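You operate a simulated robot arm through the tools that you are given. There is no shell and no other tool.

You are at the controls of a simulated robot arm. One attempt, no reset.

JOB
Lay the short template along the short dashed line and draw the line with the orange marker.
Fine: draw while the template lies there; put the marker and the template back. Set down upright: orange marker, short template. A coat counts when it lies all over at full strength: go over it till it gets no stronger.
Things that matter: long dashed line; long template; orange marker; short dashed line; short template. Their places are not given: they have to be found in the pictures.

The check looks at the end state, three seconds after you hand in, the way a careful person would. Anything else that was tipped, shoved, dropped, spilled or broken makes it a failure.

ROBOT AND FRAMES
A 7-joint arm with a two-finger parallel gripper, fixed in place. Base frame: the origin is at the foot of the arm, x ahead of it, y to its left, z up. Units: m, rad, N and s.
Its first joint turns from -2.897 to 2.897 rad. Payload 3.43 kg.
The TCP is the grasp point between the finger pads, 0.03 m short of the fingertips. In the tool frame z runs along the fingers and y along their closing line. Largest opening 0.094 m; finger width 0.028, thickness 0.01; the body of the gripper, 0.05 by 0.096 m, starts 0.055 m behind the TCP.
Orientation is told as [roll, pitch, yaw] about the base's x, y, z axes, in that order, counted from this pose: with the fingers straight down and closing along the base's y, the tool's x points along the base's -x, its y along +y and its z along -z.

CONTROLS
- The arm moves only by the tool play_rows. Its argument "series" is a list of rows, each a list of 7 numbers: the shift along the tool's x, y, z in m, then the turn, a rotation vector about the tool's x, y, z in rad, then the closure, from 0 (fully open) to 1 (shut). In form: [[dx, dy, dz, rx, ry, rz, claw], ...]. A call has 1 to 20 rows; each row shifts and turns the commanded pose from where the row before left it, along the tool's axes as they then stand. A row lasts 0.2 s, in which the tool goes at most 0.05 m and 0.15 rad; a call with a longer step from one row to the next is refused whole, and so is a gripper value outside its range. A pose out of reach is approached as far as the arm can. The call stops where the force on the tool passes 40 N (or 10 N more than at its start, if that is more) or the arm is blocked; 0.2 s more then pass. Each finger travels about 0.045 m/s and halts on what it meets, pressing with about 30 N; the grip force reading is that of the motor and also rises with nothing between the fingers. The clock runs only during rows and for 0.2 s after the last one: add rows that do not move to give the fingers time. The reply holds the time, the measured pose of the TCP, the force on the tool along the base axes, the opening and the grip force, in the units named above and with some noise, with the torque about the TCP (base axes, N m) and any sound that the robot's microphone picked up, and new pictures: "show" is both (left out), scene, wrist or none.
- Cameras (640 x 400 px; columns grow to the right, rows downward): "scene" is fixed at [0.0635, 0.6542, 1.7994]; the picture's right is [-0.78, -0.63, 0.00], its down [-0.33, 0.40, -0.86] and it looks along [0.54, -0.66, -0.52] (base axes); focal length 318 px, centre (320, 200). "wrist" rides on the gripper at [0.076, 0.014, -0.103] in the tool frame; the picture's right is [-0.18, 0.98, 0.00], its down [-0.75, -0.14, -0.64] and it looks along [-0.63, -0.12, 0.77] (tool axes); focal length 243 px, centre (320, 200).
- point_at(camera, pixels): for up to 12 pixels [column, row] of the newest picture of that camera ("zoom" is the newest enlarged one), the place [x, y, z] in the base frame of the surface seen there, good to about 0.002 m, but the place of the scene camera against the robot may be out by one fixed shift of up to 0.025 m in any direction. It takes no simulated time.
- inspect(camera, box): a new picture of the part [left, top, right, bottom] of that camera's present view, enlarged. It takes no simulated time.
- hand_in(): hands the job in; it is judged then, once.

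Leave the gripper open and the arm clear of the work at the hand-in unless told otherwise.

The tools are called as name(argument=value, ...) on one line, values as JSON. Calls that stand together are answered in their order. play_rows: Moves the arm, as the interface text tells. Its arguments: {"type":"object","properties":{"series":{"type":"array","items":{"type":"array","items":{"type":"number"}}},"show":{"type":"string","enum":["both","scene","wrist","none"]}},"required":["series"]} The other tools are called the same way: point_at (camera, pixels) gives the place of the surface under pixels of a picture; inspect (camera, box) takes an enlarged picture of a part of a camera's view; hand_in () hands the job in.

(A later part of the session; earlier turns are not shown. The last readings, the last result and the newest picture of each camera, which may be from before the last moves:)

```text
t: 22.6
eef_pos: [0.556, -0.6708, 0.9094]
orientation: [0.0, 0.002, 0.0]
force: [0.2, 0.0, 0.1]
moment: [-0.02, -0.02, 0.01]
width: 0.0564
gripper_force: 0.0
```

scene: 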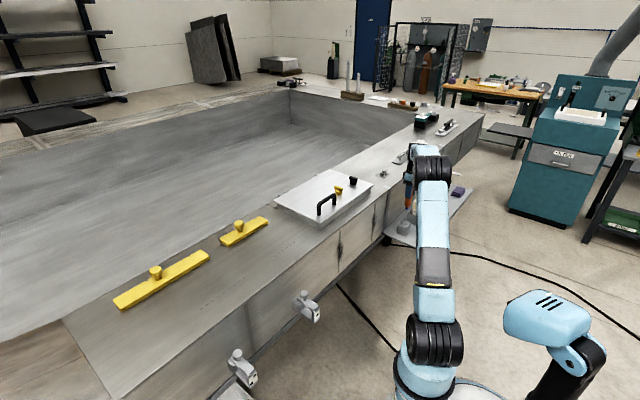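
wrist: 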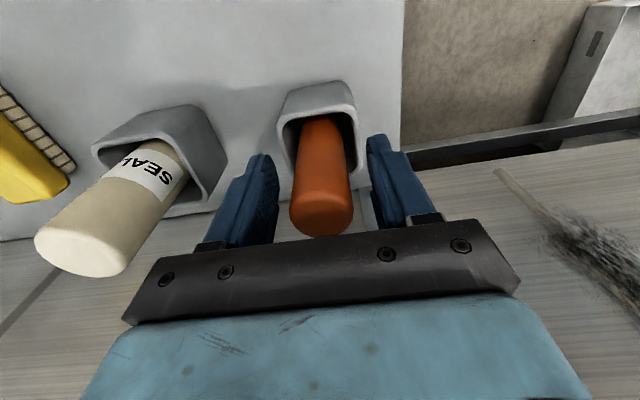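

The marker stands upright. I'll rise and head for the template.

play_rows(series=[[0, 0, -0.0412, 0, 0, 0, 0.4], [0, 0, -0.0412, 0, 0, 0, 0.4], [0, 0, -0.0412, 0, 0, 0, 0.4], [0, 0, -0.0412, 0, 0, 0, 0.4], [0, 0, -0.0412, 0, 0, 0, 0.4], [0, 0, -0.0412, 0, 0, 0, 0.4], [0, 0, -0.0412, 0, 0, 0, 0.4], [0, 0, -0.0412, 0, 0, 0, 0.4], [0, 0, 0, 0, 0, 0, 0.4]], show="wrist")

play_rows(series=[[-0.01275, 0.045, 0, 0, 0, 0, 0.3], [-0.01275, 0.045, 0, 0, 0, 0, 0.3], [-0.01275, 0.045, 0, 0, 0, 0, 0.3], [-0.01275, 0.045, 0, 0, 0, 0, 0.3], [-0.01275, 0.045, 0, 0, 0, 0, 0.3], [-0.01275, 0.045, 0, 0, 0, 0, 0.3], [-0.01275, 0.045, 0, 0, 0, 0, 0.3], [-0.01275, 0.045, 0, 0, 0, 0, 0.3], [-0.01275, 0.045, 0, 0, 0, 0, 0.3], [-0.01275, 0.045, 0, 0, 0, 0, 0.3], [-0.01275, 0.045, 0, 0, 0, 0, 0.3], [-0.01275, 0.045, 0, 0, 0, 0, 0.3], [-0.01275, 0.045, 0, 0, 0, 0, 0.3], [-0.01275, 0.045, 0, 0, 0, 0, 0.3], [-0.01275, 0.045, 0, 0, 0, 0, 0.3], [-0.01275, 0.045, 0, 0, 0, 0, 0.3], [0, 0, 0, 0, 0, 0, 0.3]])

```text
t: 24.6
eef_pos: [0.5568, -0.6684, 1.2418]
orientation: [0.0, -0.001, 0.0]
force: [-0.5, -0.2, -0.6]
moment: [0.0, 0.01, -0.01]
width: 0.0564
gripper_force: 0.0
```

wrist: 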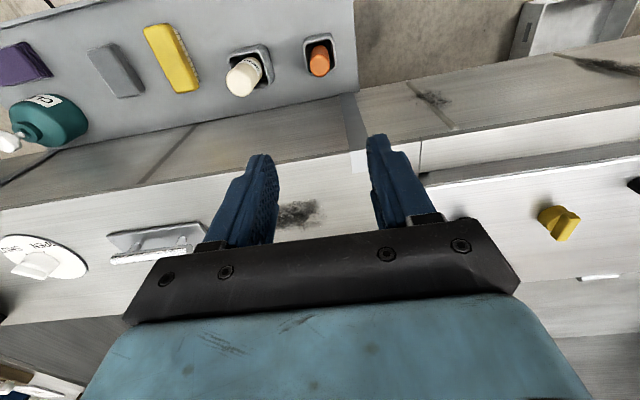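

```text
t: 28.2
eef_pos: [0.7619, 0.0504, 1.2398]
orientation: [-0.002, 0.0, -0.002]
force: [0.4, 0.0, -0.2]
moment: [-0.01, 0.01, 0.0]
width: 0.0658
gripper_force: 0.0
```

scene: 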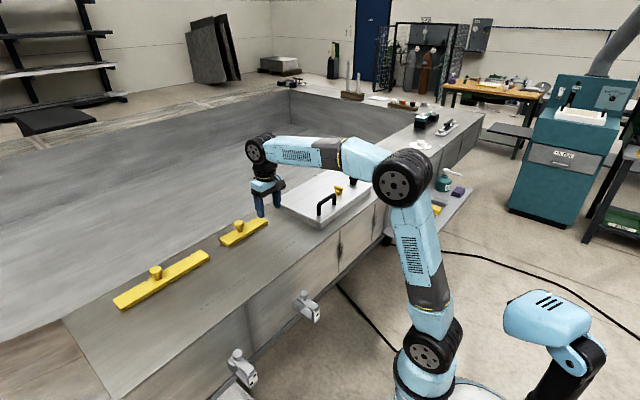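
wrist: 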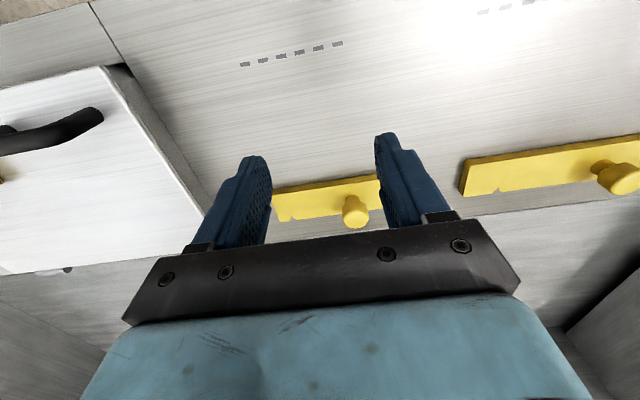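

Measuring the lid's edge (wrist ~ (130,80)–(205,200)) and the knob again.

inspect(camera="wrist", box=[265, 160, 385, 240])

point_at(camera="wrist", pixels=[[127, 66], [105, 70], [150, 105], [175, 140], [195, 190], [160, 100], [185, 150], [205, 180], [140, 85]])

point_at(camera="zoom", pixels=[[435, 245], [410, 245], [460, 240], [440, 195], [437, 268], [420, 270], [55, 190], [105, 280], [50, 165], [330, 140], [520, 100]])

```text
5.00 times, centred on (325, 200) of wrist
```

zoom: 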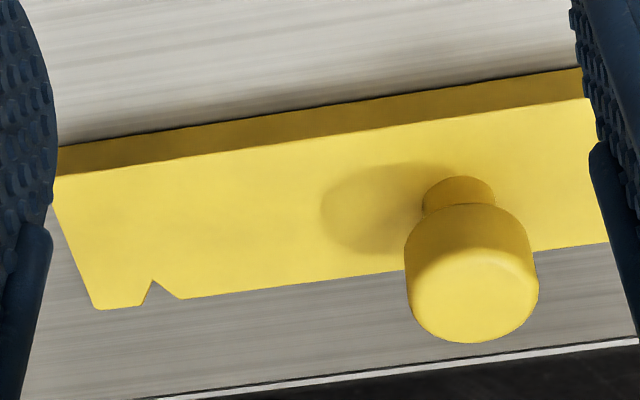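

```text
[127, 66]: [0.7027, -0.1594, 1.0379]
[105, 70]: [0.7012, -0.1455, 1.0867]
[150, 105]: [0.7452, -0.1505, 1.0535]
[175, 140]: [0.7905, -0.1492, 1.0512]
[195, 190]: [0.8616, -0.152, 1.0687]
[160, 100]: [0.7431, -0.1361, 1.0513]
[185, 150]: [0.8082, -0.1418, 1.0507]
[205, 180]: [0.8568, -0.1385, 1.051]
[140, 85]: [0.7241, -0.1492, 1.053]
```

```text
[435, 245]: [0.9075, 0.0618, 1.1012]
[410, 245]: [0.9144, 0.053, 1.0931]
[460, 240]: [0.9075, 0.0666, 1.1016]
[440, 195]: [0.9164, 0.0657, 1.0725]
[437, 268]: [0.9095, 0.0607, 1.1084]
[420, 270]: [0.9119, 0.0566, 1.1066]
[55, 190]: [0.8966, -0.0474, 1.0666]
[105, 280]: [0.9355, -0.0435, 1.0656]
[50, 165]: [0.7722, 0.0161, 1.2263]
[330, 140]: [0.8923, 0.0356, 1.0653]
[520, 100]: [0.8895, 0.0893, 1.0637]
```

point_at(camera="zoom", pixels=[[474, 300], [474, 320], [410, 300], [536, 290], [474, 265], [474, 340], [474, 255]])

```text
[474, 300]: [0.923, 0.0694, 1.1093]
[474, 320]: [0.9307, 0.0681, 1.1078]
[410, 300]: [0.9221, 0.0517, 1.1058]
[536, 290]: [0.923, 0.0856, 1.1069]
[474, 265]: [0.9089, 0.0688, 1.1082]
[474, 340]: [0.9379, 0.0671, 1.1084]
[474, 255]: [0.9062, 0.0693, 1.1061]
```

The knob centre is about (0.920, 0.069) with its top at 1.109, and the lid edge at y −0.145 is well clear. I'll go over the knob and down.

play_rows(series=[[-0.04005, 0.00475, 0, 0, 0, 0, 0.3], [-0.04005, 0.00475, 0, 0, 0, 0, 0.3], [-0.04005, 0.00475, 0, 0, 0, 0, 0.3], [-0.04005, 0.00475, 0, 0, 0, 0, 0.3], [0, 0, 0.04, 0, 0, 0, 0.3], [0, 0, 0.03, 0, 0, 0, 0.3], [0, 0, 0.0, 0, 0, 0, 0.3]])

```text
t: 29.8
eef_pos: [0.9214, 0.0699, 1.1697]
orientation: [0.0, 0.001, 0.001]
force: [0.4, -0.2, 0.0]
moment: [-0.02, -0.01, 0.01]
width: 0.0658
gripper_force: 0.1
```

scene: 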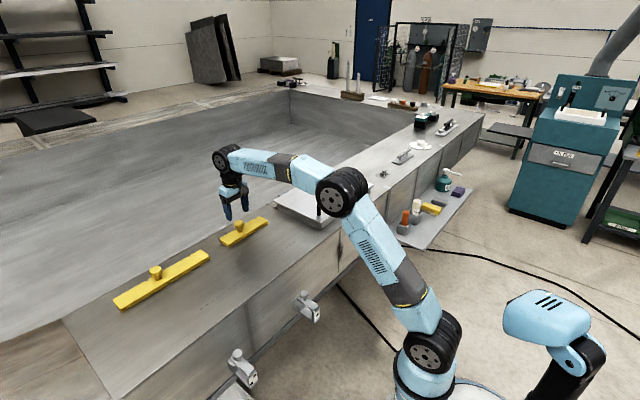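
wrist: 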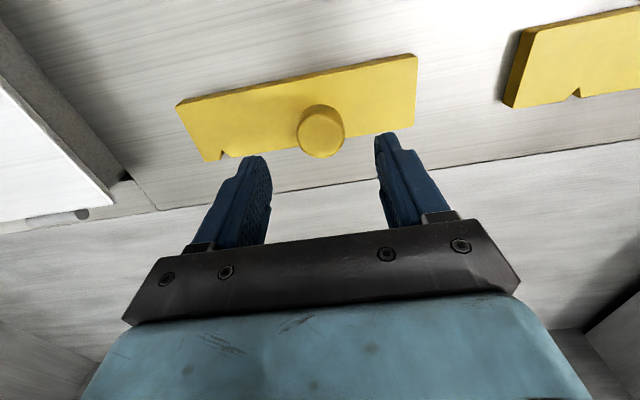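

This is a clear view of the template at its original spot. I'll measure its original pose precisely.

inspect(camera="wrist", box=[170, 40, 430, 165])

point_at(camera="zoom", pixels=[[13, 160], [86, 295], [585, 35], [580, 125], [358, 210], [305, 205], [412, 205], [358, 250], [358, 168], [250, 105], [450, 62]])

point_at(camera="wrist", pixels=[[179, 106], [207, 160], [415, 56], [415, 95], [321, 134], [299, 132], [343, 132], [321, 152], [321, 113], [250, 88], [380, 65]])

```text
2.46 times, centred on (300, 102) of wrist
```

zoom: 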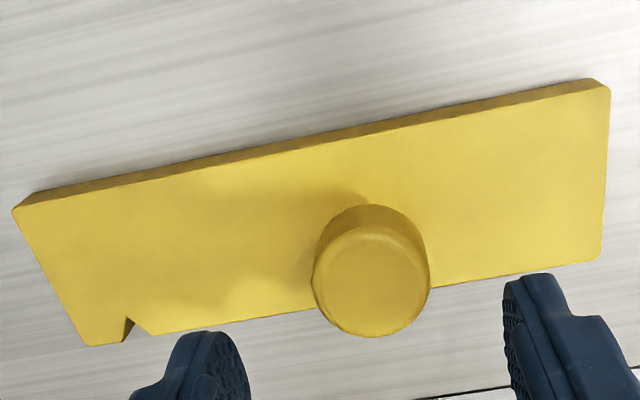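

```text
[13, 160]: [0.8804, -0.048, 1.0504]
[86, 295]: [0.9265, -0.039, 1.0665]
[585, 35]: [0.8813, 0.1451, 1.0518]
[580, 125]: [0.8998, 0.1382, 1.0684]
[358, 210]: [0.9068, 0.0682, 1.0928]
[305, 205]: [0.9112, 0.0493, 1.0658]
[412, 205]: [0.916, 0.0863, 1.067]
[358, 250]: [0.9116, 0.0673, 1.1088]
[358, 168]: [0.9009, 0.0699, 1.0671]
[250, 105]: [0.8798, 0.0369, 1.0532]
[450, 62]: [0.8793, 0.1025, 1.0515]
```

```text
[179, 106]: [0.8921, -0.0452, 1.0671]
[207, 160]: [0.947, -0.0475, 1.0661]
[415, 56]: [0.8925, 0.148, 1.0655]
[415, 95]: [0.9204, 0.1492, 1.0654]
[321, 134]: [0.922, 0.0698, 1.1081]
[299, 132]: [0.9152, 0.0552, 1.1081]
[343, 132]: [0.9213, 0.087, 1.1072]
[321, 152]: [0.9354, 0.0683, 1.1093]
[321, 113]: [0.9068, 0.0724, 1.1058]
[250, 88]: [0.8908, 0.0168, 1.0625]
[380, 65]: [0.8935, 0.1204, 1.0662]
```

The template edge is at x 0.892 with yaw about 0, and the knob is at (0.920, 0.069). I'll descend and grip the knob.

play_rows(series=[[0, 0, 0.03, 0, 0, 0, 0.3], [0, 0, 0.02, 0, 0, 0, 0.3], [0, 0, 0.016, 0, 0, 0, 0.3], [0, 0, 0, 0, 0, 0, 0.3], [0, 0, 0, 0, 0, 0, 0.5], [0, 0, 0, 0, 0, 0, 0.6], [0, 0, 0, 0, 0, 0, 0.8], [0, 0, 0, 0, 0, 0, 1], [0, 0, 0, 0, 0, 0, 1]])

```text
t: 31.8
eef_pos: [0.9216, 0.0695, 1.103]
orientation: [0.0, 0.0, 0.001]
force: [-0.1, -0.3, 0.5]
moment: [0.01, 0.02, 0.01]
width: 0.0348
gripper_force: 29.5
```

scene: 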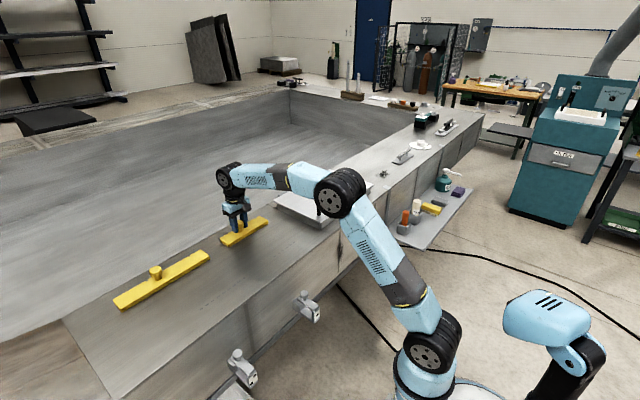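
wrist: 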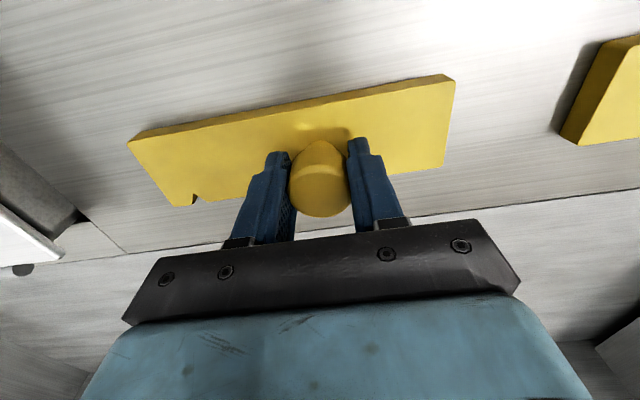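

Gripped at 35 mm. I'll lift 5 cm and carry it toward the line (−x 0.1555, −y 0.024), hovering to check.

play_rows(series=[[0, 0, -0.01, 0, 0, 0, 1], [0, 0, -0.02, 0, 0, 0, 1], [0, 0, -0.02, 0, 0, 0, 1], [0.0311, -0.0048, 0, 0, 0, 0, 1], [0.0311, -0.0048, 0, 0, 0, 0, 1], [0.0311, -0.0048, 0, 0, 0, 0, 1], [0.0311, -0.0048, 0, 0, 0, 0, 1], [0.0311, -0.0048, 0, 0, 0, 0, 1], [0, 0, 0.02, 0, 0, 0, 1], [0, 0, 0, 0, 0, 0, 1], [0, 0, 0, 0, 0, 0, 1]])

inspect(camera="wrist", box=[100, 0, 480, 220])

```text
t: 34.2
eef_pos: [0.7662, 0.0451, 1.1346]
orientation: [0.0, 0.0, 0.0]
force: [0.3, -0.2, -0.8]
moment: [0.01, -0.01, -0.01]
width: 0.0347
gripper_force: 29.9
```

scene: 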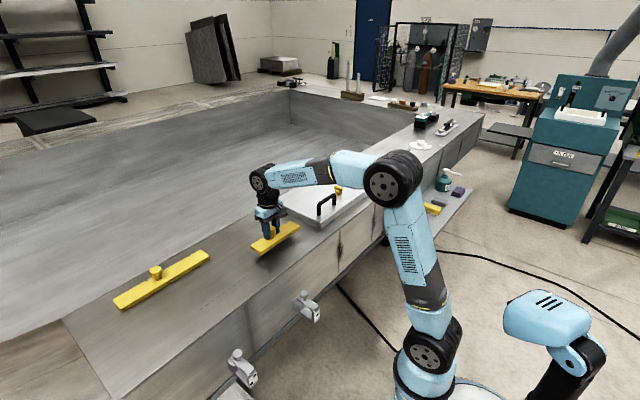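
wrist: 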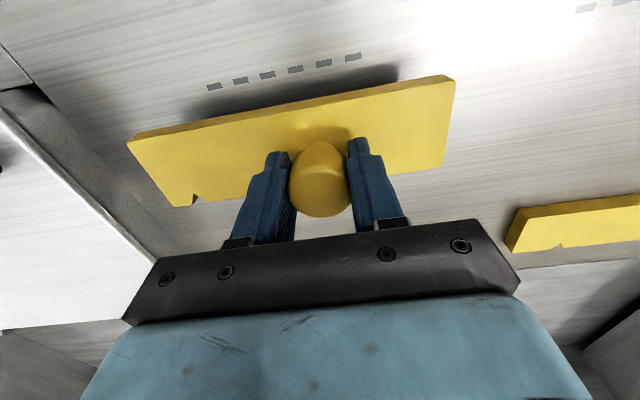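

```text
1.68 times, centred on (290, 110) of wrist
```

zoom: 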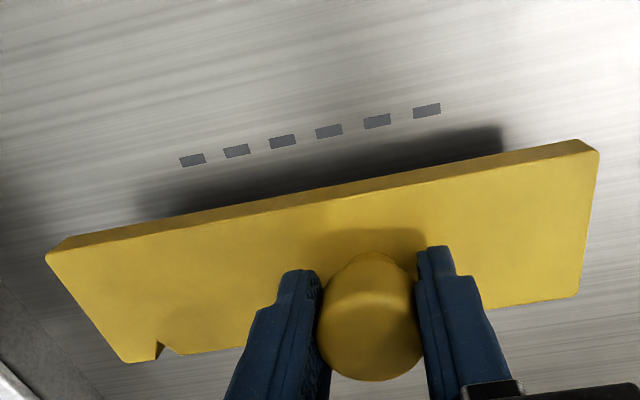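

Checking the template edge's bottom corner against the line while hovering.

point_at(camera="zoom", pixels=[[193, 160], [237, 150], [283, 142], [329, 131], [377, 121], [426, 110], [48, 257], [65, 238], [580, 142], [598, 152], [300, 195], [450, 166]])

```text
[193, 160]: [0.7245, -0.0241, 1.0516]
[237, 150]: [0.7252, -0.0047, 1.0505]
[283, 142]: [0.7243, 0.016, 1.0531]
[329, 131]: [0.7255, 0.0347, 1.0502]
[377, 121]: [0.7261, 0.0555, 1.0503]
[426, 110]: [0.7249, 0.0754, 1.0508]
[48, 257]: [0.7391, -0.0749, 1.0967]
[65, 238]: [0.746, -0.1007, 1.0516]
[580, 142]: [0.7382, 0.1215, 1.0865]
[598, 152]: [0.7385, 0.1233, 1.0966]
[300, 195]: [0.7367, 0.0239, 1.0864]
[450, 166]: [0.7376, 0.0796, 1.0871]
```

The edge is at x ≈0.7375 and parallel, with the line at 0.725. I'll nudge 1 mm closer, lower 3 cm and release.

play_rows(series=[[0.001, 0.001, 0.015, 0, 0, 0, 1], [0, 0, 0.01, 0, 0, 0, 1], [0, 0, 0.005, 0, 0, 0, 1], [0, 0, 0, 0, 0, 0, 1]])

```text
t: 35.2
eef_pos: [0.7653, 0.0464, 1.1036]
orientation: [0.0, -0.001, 0.0]
force: [-0.1, 0.1, -0.8]
moment: [0.0, 0.05, 0.0]
width: 0.0348
gripper_force: 29.8
```

scene: 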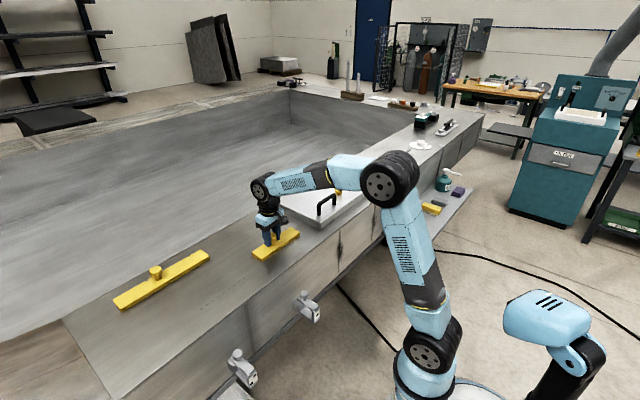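
wrist: 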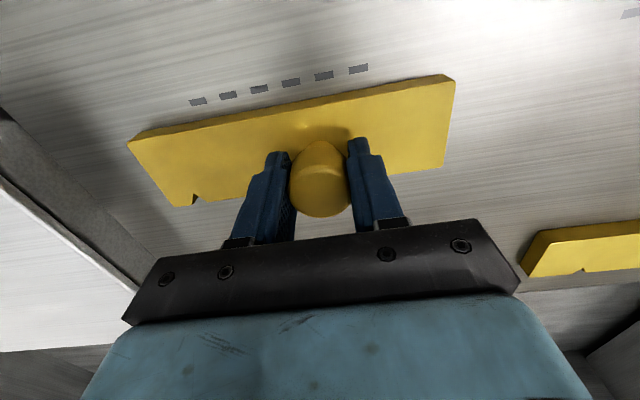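

No clear contact yet. I'll lower another 1 mm and check the force.

play_rows(series=[[0, 0, 0.001, 0, 0, 0, 1], [0, 0, 0, 0, 0, 0, 1]], show="none")

inspect(camera="wrist", box=[120, 40, 480, 220])

point_at(camera="wrist", pixels=[[198, 102], [358, 69], [130, 142], [452, 78], [290, 106], [250, 114], [400, 84], [291, 83]])

```text
t: 35.8
eef_pos: [0.7657, 0.0469, 1.1033]
orientation: [0.0, 0.0, 0.001]
force: [2.8, 0.4, 7.3]
moment: [-0.02, 0.09, 0.04]
width: 0.0348
gripper_force: 30.0
```

```text
1.78 times, centred on (300, 130) of wrist
```

zoom: 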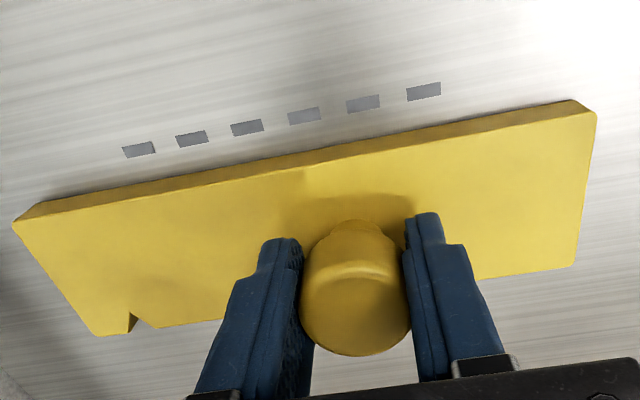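

```text
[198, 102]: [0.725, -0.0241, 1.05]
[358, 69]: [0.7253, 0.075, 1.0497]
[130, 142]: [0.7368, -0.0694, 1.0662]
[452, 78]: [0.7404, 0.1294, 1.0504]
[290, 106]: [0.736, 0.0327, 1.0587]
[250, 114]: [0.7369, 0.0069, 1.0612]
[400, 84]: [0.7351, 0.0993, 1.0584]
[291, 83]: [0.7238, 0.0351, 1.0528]
```

Contact confirmed (7 N), and the edge sits about 11 mm from the line centre. I'll release gently and rise.

play_rows(series=[[0, 0, -0.0007, 0, 0, 0, 0.8], [0, 0, 0, 0, 0, 0, 0.6], [0, 0, 0, 0, 0, 0, 0.5], [0, 0, 0, 0, 0, 0, 0.4], [0, 0, 0, 0, 0, 0, 0.3], [0, 0, 0, 0, 0, 0, 0.3], [0, 0, -0.02, 0, 0, 0, 0.3], [0, 0, -0.03, 0, 0, 0, 0.3], [0, 0, -0.03, 0, 0, 0, 0.3], [0, 0, 0, 0, 0, 0, 0.3]])

inspect(camera="wrist", box=[120, 0, 480, 200])

```text
t: 38.0
eef_pos: [0.7653, 0.0474, 1.1842]
orientation: [0.001, -0.001, -0.001]
force: [0.1, -0.3, -0.3]
moment: [0.0, 0.0, -0.03]
width: 0.0659
gripper_force: 0.1
```

scene: 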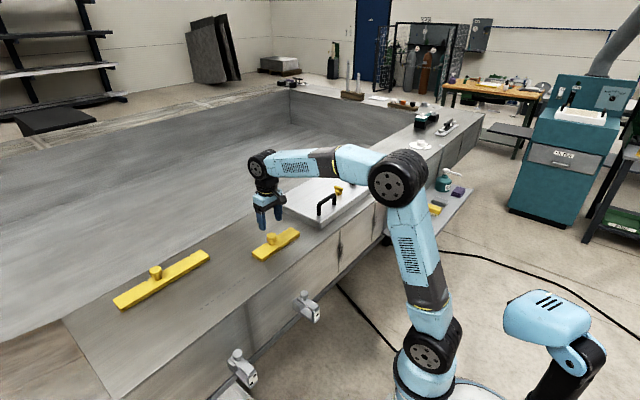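
wrist: 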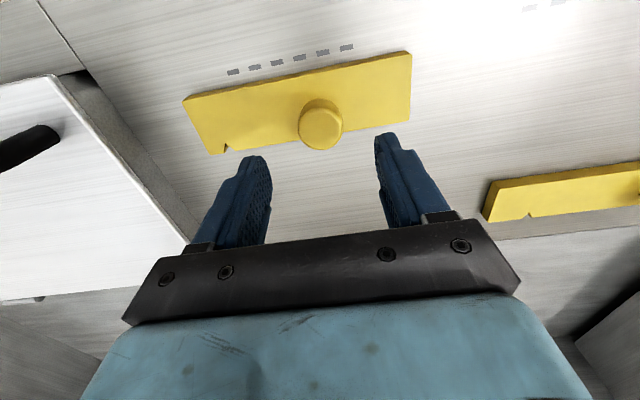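

```text
1.78 times, centred on (300, 100) of wrist
```

zoom: 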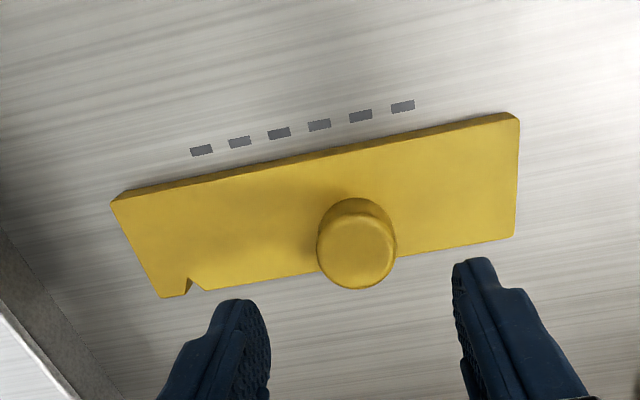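

point_at(camera="zoom", pixels=[[201, 150], [279, 133], [402, 106], [190, 150], [414, 104], [112, 203], [200, 181], [300, 159], [400, 137], [518, 122], [160, 297], [514, 235]])

```text
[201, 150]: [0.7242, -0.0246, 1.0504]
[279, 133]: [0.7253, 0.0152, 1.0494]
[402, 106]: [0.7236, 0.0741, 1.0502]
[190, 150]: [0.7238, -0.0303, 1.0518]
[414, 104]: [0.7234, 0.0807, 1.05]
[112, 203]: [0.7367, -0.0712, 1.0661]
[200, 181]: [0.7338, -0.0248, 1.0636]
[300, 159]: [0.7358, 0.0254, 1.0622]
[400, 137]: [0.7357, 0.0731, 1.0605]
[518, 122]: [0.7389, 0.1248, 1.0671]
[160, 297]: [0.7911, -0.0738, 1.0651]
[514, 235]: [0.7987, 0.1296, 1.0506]
```

The template lies parallel, about 12 mm from the line centre. Next I'll fetch the marker by the same commanded route.

play_rows(series=[[0, 0, -0.0281, 0, 0, 0, 0.4], [0, 0, -0.0281, 0, 0, 0, 0.4], [0.01298, -0.04475, 0, 0, 0, 0, 0.4], [0.01298, -0.04475, 0, 0, 0, 0, 0.4], [0.01298, -0.04475, 0, 0, 0, 0, 0.4], [0.01298, -0.04475, 0, 0, 0, 0, 0.4], [0.01298, -0.04475, 0, 0, 0, 0, 0.4], [0.01298, -0.04475, 0, 0, 0, 0, 0.4], [0.01298, -0.04475, 0, 0, 0, 0, 0.4], [0.01298, -0.04475, 0, 0, 0, 0, 0.4], [0.01298, -0.04475, 0, 0, 0, 0, 0.4], [0.01298, -0.04475, 0, 0, 0, 0, 0.4], [0.01298, -0.04475, 0, 0, 0, 0, 0.4], [0.01298, -0.04475, 0, 0, 0, 0, 0.4], [0.01298, -0.04475, 0, 0, 0, 0, 0.4], [0.01298, -0.04475, 0, 0, 0, 0, 0.4], [0.01298, -0.04475, 0, 0, 0, 0, 0.4], [0.01298, -0.04475, 0, 0, 0, 0, 0.4], [0, 0, 0, 0, 0, 0, 0.4]], show="none")

play_rows(series=[[0, 0, 0.045, 0, 0, 0, 0.4], [0, 0, 0.045, 0, 0, 0, 0.4], [0, 0, 0.045, 0, 0, 0, 0.4], [0, 0, 0.045, 0, 0, 0, 0.4], [0, 0, 0, 0, 0, 0, 0.4]], show="wrist")

```text
t: 42.0
eef_pos: [0.5577, -0.6708, 1.2407]
orientation: [0.0, -0.001, 0.001]
force: [-0.1, -0.1, -0.7]
moment: [-0.03, 0.01, 0.01]
width: 0.0564
gripper_force: 0.1
```

```text
t: 43.2
eef_pos: [0.5579, -0.6718, 1.0605]
orientation: [0.001, -0.001, 0.0]
force: [0.6, -0.4, 0.4]
moment: [-0.03, 0.0, 0.0]
width: 0.0565
gripper_force: 0.0
```

wrist: 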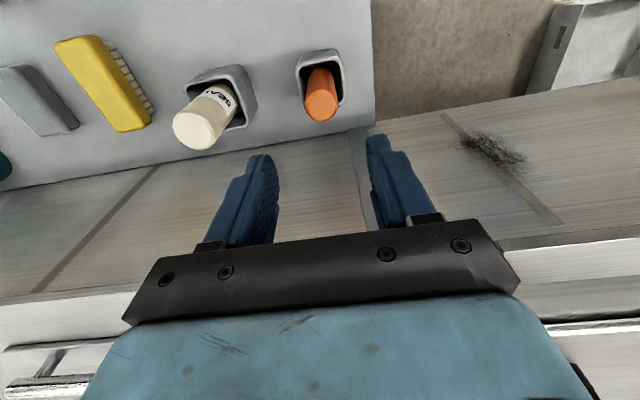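

point_at(camera="wrist", pixels=[[321, 108], [310, 108], [333, 107], [321, 99], [321, 117]])

play_rows(series=[[0, 0, 0, 0, 0, 0, 0.4]], show="none")

```text
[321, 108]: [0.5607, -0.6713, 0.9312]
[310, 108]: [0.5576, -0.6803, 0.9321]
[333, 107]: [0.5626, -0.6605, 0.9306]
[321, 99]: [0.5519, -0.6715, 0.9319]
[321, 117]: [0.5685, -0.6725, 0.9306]
```

```text
t: 43.6
eef_pos: [0.5576, -0.6719, 1.0604]
orientation: [0.0, 0.0, -0.001]
force: [0.3, -0.3, 0.4]
moment: [-0.01, -0.02, 0.0]
width: 0.0565
gripper_force: 0.1
```

The marker is upright at (0.560, −0.671). I'll descend and grip.

play_rows(series=[[-0.002, 0.001, 0.03, 0, 0, 0, 0.4], [0, 0, 0.035, 0, 0, 0, 0.4], [0, 0, 0.035, 0, 0, 0, 0.4], [0, 0, 0.03, 0, 0, 0, 0.4], [0, 0, 0.0195, 0, 0, 0, 0.4], [0, 0, 0, 0, 0, 0, 0.4], [0, 0, 0, 0, 0, 0, 0.6], [0, 0, 0, 0, 0, 0, 0.8], [0, 0, 0, 0, 0, 0, 1], [0, 0, 0, 0, 0, 0, 1]], show="wrist")

```text
t: 45.8
eef_pos: [0.5593, -0.6708, 0.9111]
orientation: [-0.001, -0.001, -0.002]
force: [-0.1, 0.7, 0.1]
moment: [0.04, -0.04, 0.0]
width: 0.0304
gripper_force: 30.4
```

wrist: 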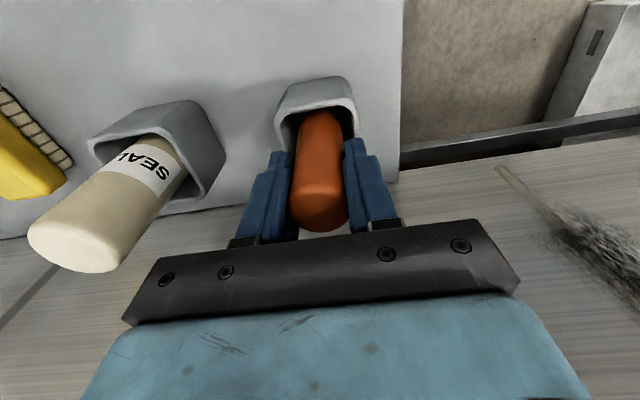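

Gripped. I'll lift to z 1.30 to clear the lid handle and carry it over the line's right end.

play_rows(series=[[0, 0, -0.02, 0, 0, 0, 1], [0, 0, -0.03, 0, 0, 0, 1], [0, 0, -0.04, 0, 0, 0, 1], [0, 0, -0.05, 0, 0, 0, 1], [0, 0, -0.05, 0, 0, 0, 1], [0, 0, -0.05, 0, 0, 0, 1], [0, 0, -0.05, 0, 0, 0, 1], [0, 0, -0.05, 0, 0, 0, 1], [0, 0, -0.05, 0, 0, 0, 1], [0, 0, 0, 0, 0, 0, 1]], show="none")

play_rows(series=[[-0.01037, 0.04356, 0, 0, 0, 0, 1], [-0.01037, 0.04356, 0, 0, 0, 0, 1], [-0.01037, 0.04356, 0, 0, 0, 0, 1], [-0.01037, 0.04356, 0, 0, 0, 0, 1], [-0.01037, 0.04356, 0, 0, 0, 0, 1], [-0.01037, 0.04356, 0, 0, 0, 0, 1], [-0.01037, 0.04356, 0, 0, 0, 0, 1], [-0.01037, 0.04356, 0, 0, 0, 0, 1], [-0.01037, 0.04356, 0, 0, 0, 0, 1], [-0.01037, 0.04356, 0, 0, 0, 0, 1], [-0.01037, 0.04356, 0, 0, 0, 0, 1], [-0.01037, 0.04356, 0, 0, 0, 0, 1], [-0.01037, 0.04356, 0, 0, 0, 0, 1], [-0.01037, 0.04356, 0, 0, 0, 0, 1], [-0.01037, 0.04356, 0, 0, 0, 0, 1], [-0.005, 0.0, 0.045, 0, 0, 0, 1], [0, 0.0, 0.045, 0, 0, 0, 1], [0, 0, 0, 0, 0, 0, 1]])

```text
t: 48.0
eef_pos: [0.5605, -0.6692, 1.2998]
orientation: [0.0, 0.0, 0.001]
force: [-1.1, -0.1, -0.1]
moment: [0.0, 0.0, 0.02]
width: 0.0306
gripper_force: 30.2
```

```text
t: 51.8
eef_pos: [0.7186, -0.0151, 1.212]
orientation: [0.001, 0.0, 0.0]
force: [0.2, 0.6, -0.4]
moment: [-0.02, -0.01, -0.01]
width: 0.0308
gripper_force: 30.3
```

scene: 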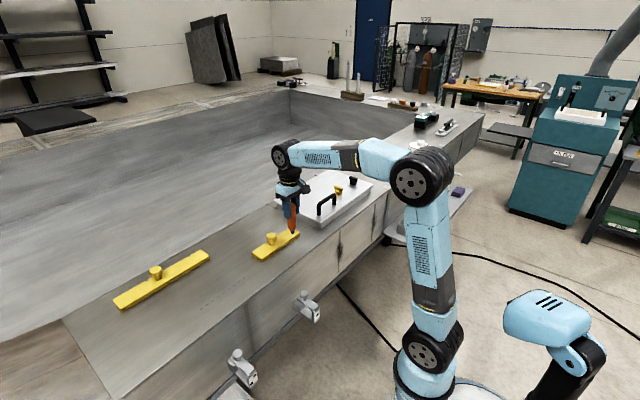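
wrist: 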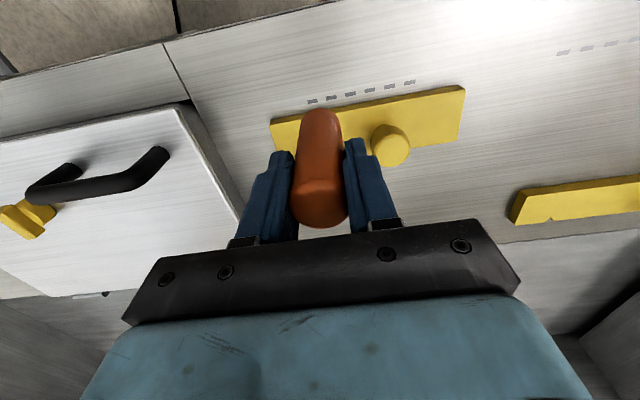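

I'm near the line's right end, tip about 58 mm above the table. I'll lower to about 2 cm and measure the tip against the line in the scene camera.

play_rows(series=[[0, 0, 0.02, 0, 0, 0, 1], [0, 0, 0.018, 0, 0, 0, 1], [0, 0, 0, 0, 0, 0, 1]])

inspect(camera="scene", box=[255, 205, 315, 265])

```text
t: 52.6
eef_pos: [0.7197, -0.014, 1.1721]
orientation: [-0.001, -0.001, -0.001]
force: [-0.1, 0.1, -1.6]
moment: [0.0, 0.02, -0.01]
width: 0.0307
gripper_force: 29.9
```

scene: 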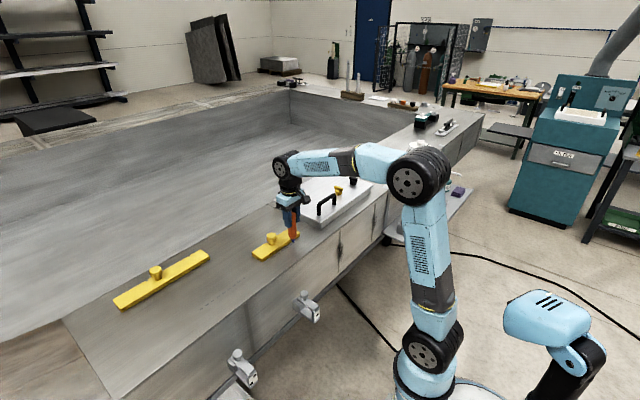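
wrist: 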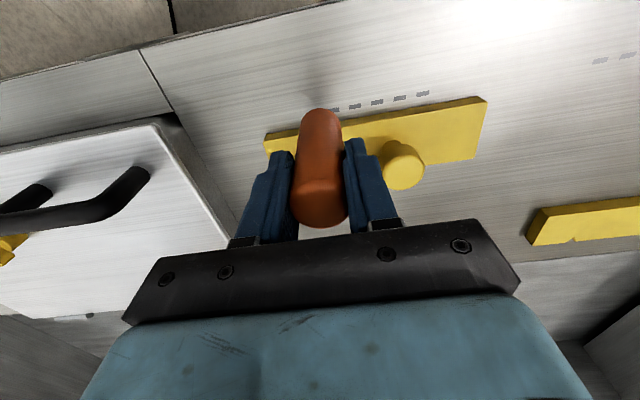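

```text
6.67 times, centred on (285, 235) of scene
```

zoom: 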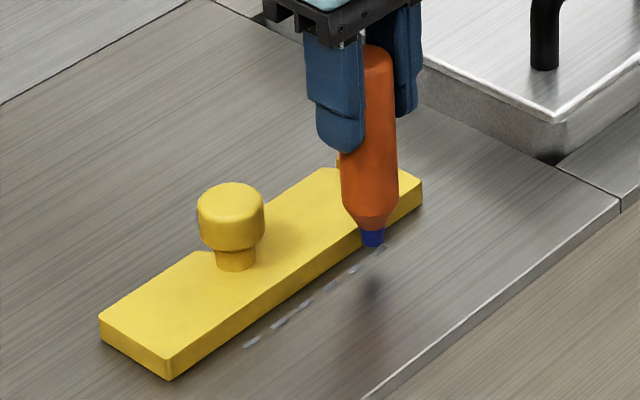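

inspect(camera="scene", box=[280, 222, 308, 250])

play_rows(series=[[0, 0, 0, 0, 0, 0, 1]], show="none")

```text
14.29 times, centred on (294, 236) of scene
```

zoom: 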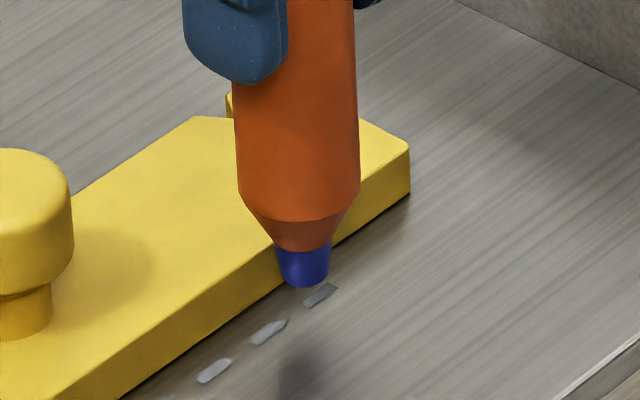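

```text
t: 53.0
eef_pos: [0.7203, -0.0155, 1.1723]
orientation: [0.0, 0.001, -0.001]
force: [-0.5, 0.9, -0.2]
moment: [-0.03, 0.0, 0.01]
width: 0.0304
gripper_force: 29.5
```

point_at(camera="zoom", pixels=[[304, 283], [304, 265], [304, 248], [290, 280], [320, 280], [280, 250], [331, 246], [320, 294], [268, 331], [213, 371], [392, 205], [300, 218]])

```text
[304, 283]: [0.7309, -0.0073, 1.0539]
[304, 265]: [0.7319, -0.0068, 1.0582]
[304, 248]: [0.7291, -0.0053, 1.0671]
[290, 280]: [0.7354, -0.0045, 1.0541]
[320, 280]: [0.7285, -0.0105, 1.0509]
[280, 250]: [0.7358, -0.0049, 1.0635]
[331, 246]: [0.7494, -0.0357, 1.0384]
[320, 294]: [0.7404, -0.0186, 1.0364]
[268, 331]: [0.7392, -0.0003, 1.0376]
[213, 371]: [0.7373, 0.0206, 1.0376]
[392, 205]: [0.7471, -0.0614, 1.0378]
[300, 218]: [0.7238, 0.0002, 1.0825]
```

The tip is essentially under the TCP (tip ≈ TCP + (0.001, −0.001, −0.1045)), about 17 mm above the table and 4 mm short of the line in x. I'll shift +4 mm in x and lower to just above the surface.

play_rows(series=[[-0.004, 0, 0, 0, 0, 0, 1], [0, 0, 0.008, 0, 0, 0, 1], [0, 0, 0.005, 0, 0, 0, 1], [0, 0, 0, 0, 0, 0, 1]])

inspect(camera="scene", box=[280, 222, 308, 250])

```text
t: 54.0
eef_pos: [0.7239, -0.0154, 1.1593]
orientation: [0.0, 0.001, 0.001]
force: [0.0, -0.7, -0.7]
moment: [0.02, 0.03, 0.01]
width: 0.0307
gripper_force: 30.0
```

scene: 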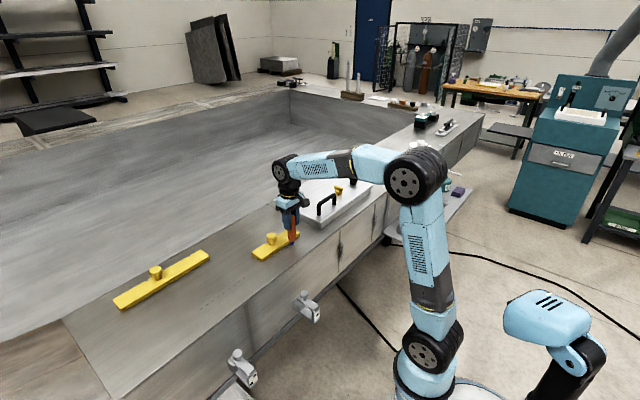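
wrist: 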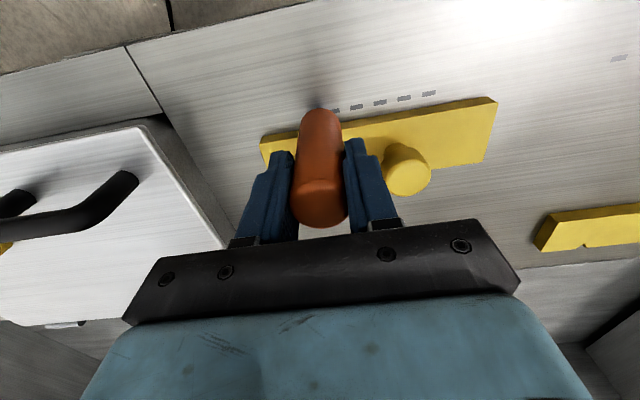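

```text
14.29 times, centred on (294, 236) of scene
```

zoom: 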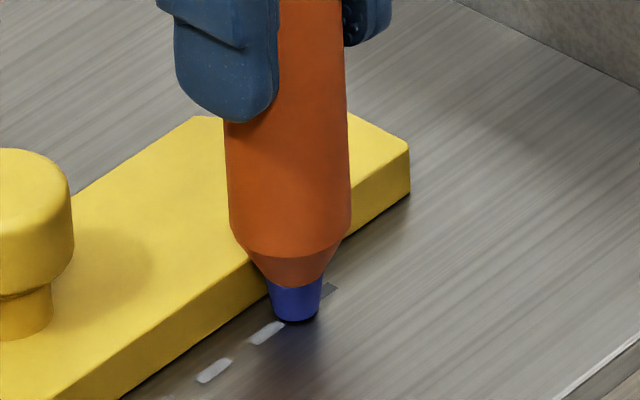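

point_at(camera="zoom", pixels=[[296, 318], [296, 310], [296, 300], [296, 290], [285, 315], [308, 314], [330, 289], [265, 333], [213, 371]])

```text
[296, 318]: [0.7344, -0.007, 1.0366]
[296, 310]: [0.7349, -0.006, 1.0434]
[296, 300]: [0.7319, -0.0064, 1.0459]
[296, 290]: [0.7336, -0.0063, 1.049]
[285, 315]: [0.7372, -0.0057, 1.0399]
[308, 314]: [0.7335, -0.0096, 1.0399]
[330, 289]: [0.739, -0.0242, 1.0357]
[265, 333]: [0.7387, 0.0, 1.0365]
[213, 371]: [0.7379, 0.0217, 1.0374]
```

The nib centre is at x ≈0.738 against the line's 0.7385 in the same camera, so they're aligned. I'll lower in 1 mm steps until contact.

play_rows(series=[[0, 0, 0.001, 0, 0, 0, 1], [0, 0, 0.001, 0, 0, 0, 1], [0, 0, 0.001, 0, 0, 0, 1], [0, 0, 0, 0, 0, 0, 1]], show="none")

```text
t: 55.0
eef_pos: [0.7236, -0.0159, 1.1579]
orientation: [-0.001, -0.003, 0.0]
force: [1.4, 1.8, 28.5]
moment: [0.31, -0.22, 0.03]
width: 0.0308
gripper_force: 30.2
```

Contact is too firm at 28 N. I'll back off about 1.5 mm.

play_rows(series=[[0, 0, -0.0015, 0, 0, 0, 1], [0, 0, 0, 0, 0, 0, 1]], show="none")

```text
t: 55.6
eef_pos: [0.7239, -0.0152, 1.1573]
orientation: [0.001, 0.003, 0.0]
force: [0.1, -1.5, 10.6]
moment: [-0.18, -0.07, -0.03]
width: 0.031
gripper_force: 29.7
```

I'll ease to about 5 N and make the first pass: to the right end (tip y −0.027), then across to the left end (0.0795).

play_rows(series=[[0, -0.005, -0.0005, 0, 0, 0, 1], [0, -0.0055, 0, 0, 0, 0, 1], [0, 0, 0, 0, 0, 0, 1], [0, 0.0089, 0, 0, 0, 0, 1], [0, 0.0089, 0, 0, 0, 0, 1], [0, 0.0089, 0, 0, 0, 0, 1], [0, 0.0089, 0, 0, 0, 0, 1], [0, 0.0089, 0, 0, 0, 0, 1], [0, 0.0089, 0, 0, 0, 0, 1]])

inspect(camera="scene", box=[262, 220, 310, 264])

```text
t: 57.6
eef_pos: [0.7242, 0.0268, 1.1577]
orientation: [0.001, 0.0, 0.0]
force: [0.7, -0.7, -0.5]
moment: [-0.04, 0.01, 0.01]
width: 0.0309
gripper_force: 30.2
```

scene: 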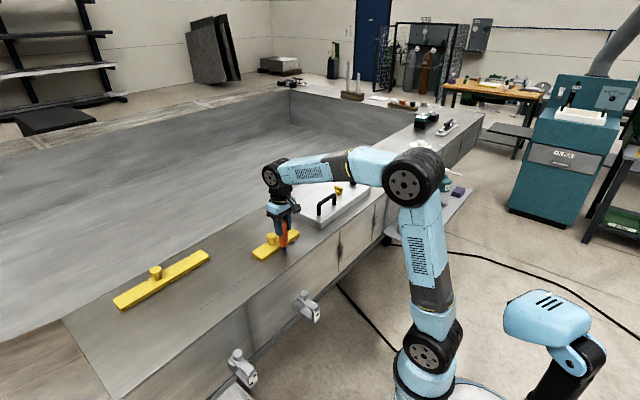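
wrist: 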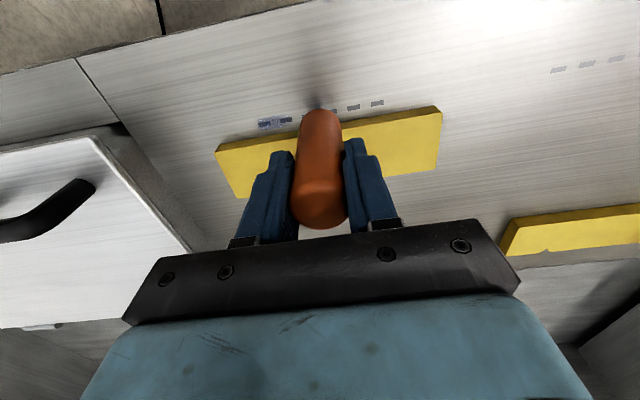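

```text
9.09 times, centred on (286, 242) of scene
```

zoom: 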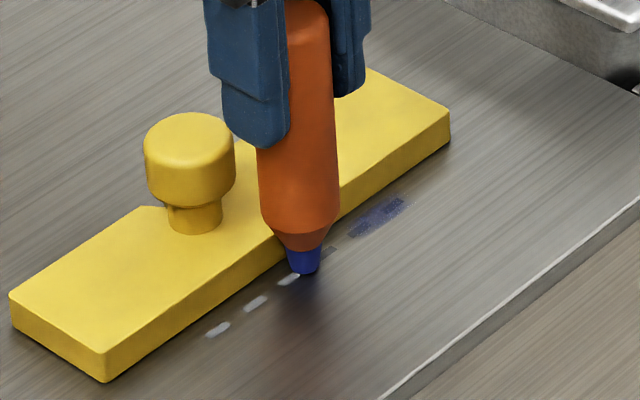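

Ink only laid while pressed; contact was lost partway along. Checking the ink's alignment with the dashes in the wrist view.

inspect(camera="wrist", box=[230, 85, 400, 145])

play_rows(series=[[0, 0, 0.0008, 0, 0, 0, 1], [0, 0, 0, 0, 0, 0, 1]], show="none")

```text
3.76 times, centred on (315, 115) of wrist
```

zoom: 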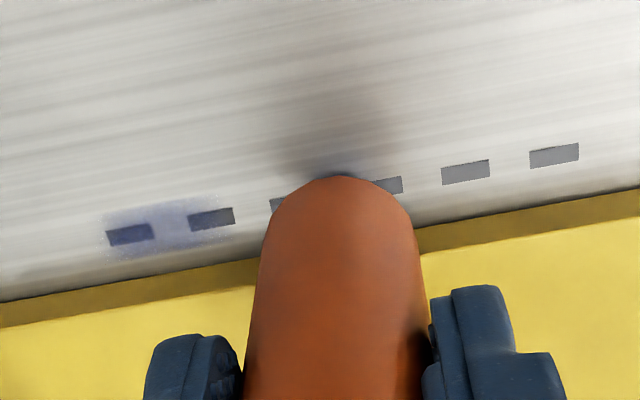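

```text
t: 58.2
eef_pos: [0.7247, 0.0267, 1.1565]
orientation: [0.001, 0.001, -0.001]
force: [0.0, -1.2, 6.3]
moment: [-0.1, -0.02, 0.03]
width: 0.0307
gripper_force: 30.3
```

The ink is centred on the dashes. With 6 N now, I'll continue slowly to the left end.

play_rows(series=[[0, 0.0053, 0, 0, 0, 0, 1], [0, 0.0053, 0, 0, 0, 0, 1], [0, 0.0053, 0, 0, 0, 0, 1], [0, 0.0053, 0, 0, 0, 0, 1], [0, 0.0053, 0, 0, 0, 0, 1], [0, 0.0053, 0, 0, 0, 0, 1], [0, 0.0053, 0, 0, 0, 0, 1], [0, 0.0053, 0, 0, 0, 0, 1], [0, 0.0053, 0, 0, 0, 0, 1], [0, 0.0053, 0, 0, 0, 0, 1]])

inspect(camera="wrist", box=[180, 80, 400, 170])

```text
t: 60.4
eef_pos: [0.7255, 0.0795, 1.1572]
orientation: [0.001, 0.001, 0.0]
force: [0.8, -0.1, 1.5]
moment: [0.05, -0.02, -0.01]
width: 0.0308
gripper_force: 30.0
```

scene: 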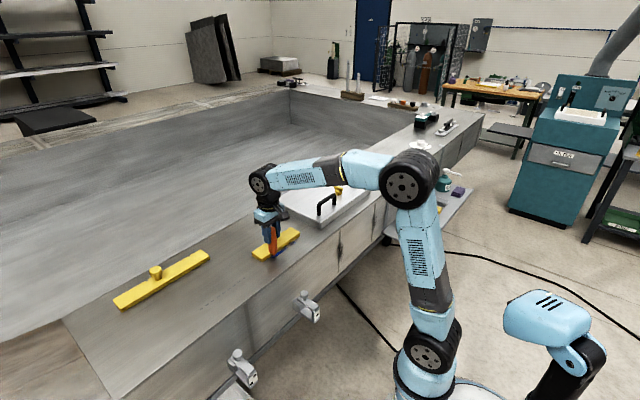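
wrist: 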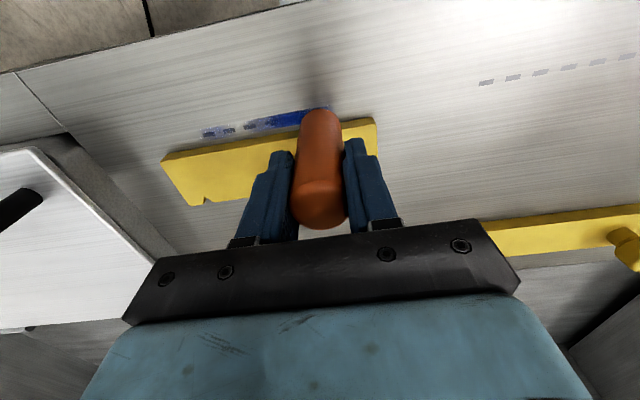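

```text
2.91 times, centred on (290, 125) of wrist
```

zoom: 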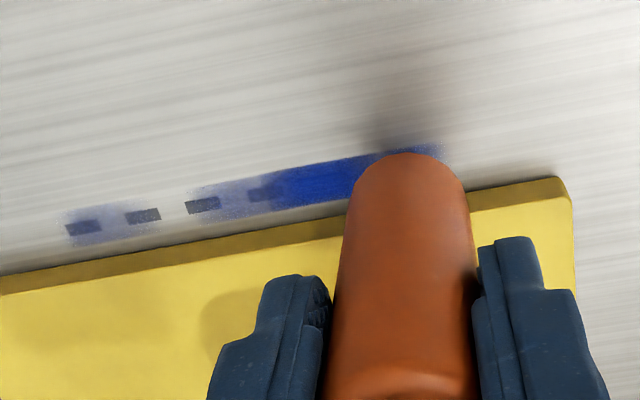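

A slow pass gives a strong blue. I'll deepen slightly (0.4 mm) and sweep back slowly to the right end.

play_rows(series=[[0, 0, 0.0004, 0, 0, 0, 1], [0, -0.0056, 0, 0, 0, 0, 1], [0, -0.0056, 0, 0, 0, 0, 1], [0, -0.0056, 0, 0, 0, 0, 1], [0, -0.0056, 0, 0, 0, 0, 1], [0, -0.0056, 0, 0, 0, 0, 1], [0, -0.0056, 0, 0, 0, 0, 1], [0, -0.0056, 0, 0, 0, 0, 1], [0, -0.0056, 0, 0, 0, 0, 1], [0, -0.0056, 0, 0, 0, 0, 1]], show="none")

play_rows(series=[[0, -0.0056, 0, 0, 0, 0, 1], [0, -0.0056, 0, 0, 0, 0, 1], [0, -0.0056, 0, 0, 0, 0, 1], [0, -0.0056, 0, 0, 0, 0, 1], [0, -0.0056, 0, 0, 0, 0, 1], [0, -0.0056, 0, 0, 0, 0, 1], [0, -0.0056, 0, 0, 0, 0, 1], [0, -0.0056, 0, 0, 0, 0, 1], [0, -0.0056, 0, 0, 0, 0, 1], [0, -0.0056, 0, 0, 0, 0, 1]])

inspect(camera="wrist", box=[250, 70, 470, 160])

```text
t: 62.6
eef_pos: [0.7244, 0.0293, 1.1576]
orientation: [0.0, 0.001, 0.0]
force: [0.5, 1.7, 5.4]
moment: [0.21, -0.02, -0.02]
width: 0.0307
gripper_force: 29.9
```

```text
t: 64.8
eef_pos: [0.724, -0.0268, 1.1572]
orientation: [-0.001, 0.001, -0.002]
force: [0.3, 1.3, 3.2]
moment: [0.17, 0.0, -0.01]
width: 0.0308
gripper_force: 30.2
```

scene: 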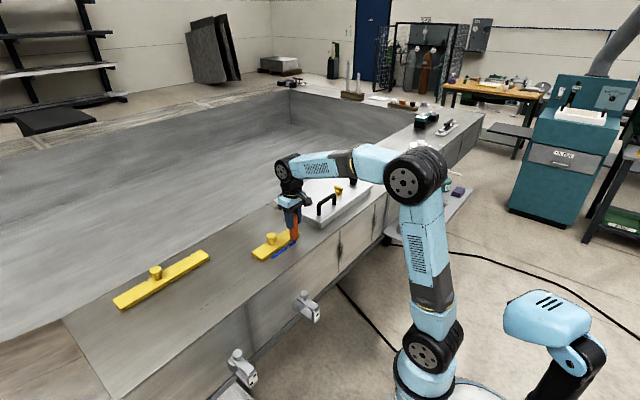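
wrist: 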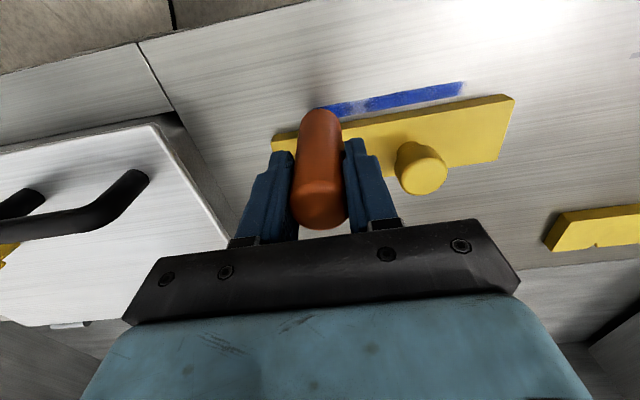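

```text
2.91 times, centred on (360, 115) of wrist
```

zoom: 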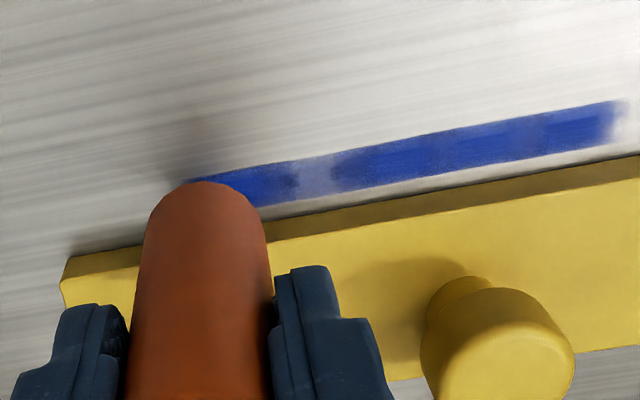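

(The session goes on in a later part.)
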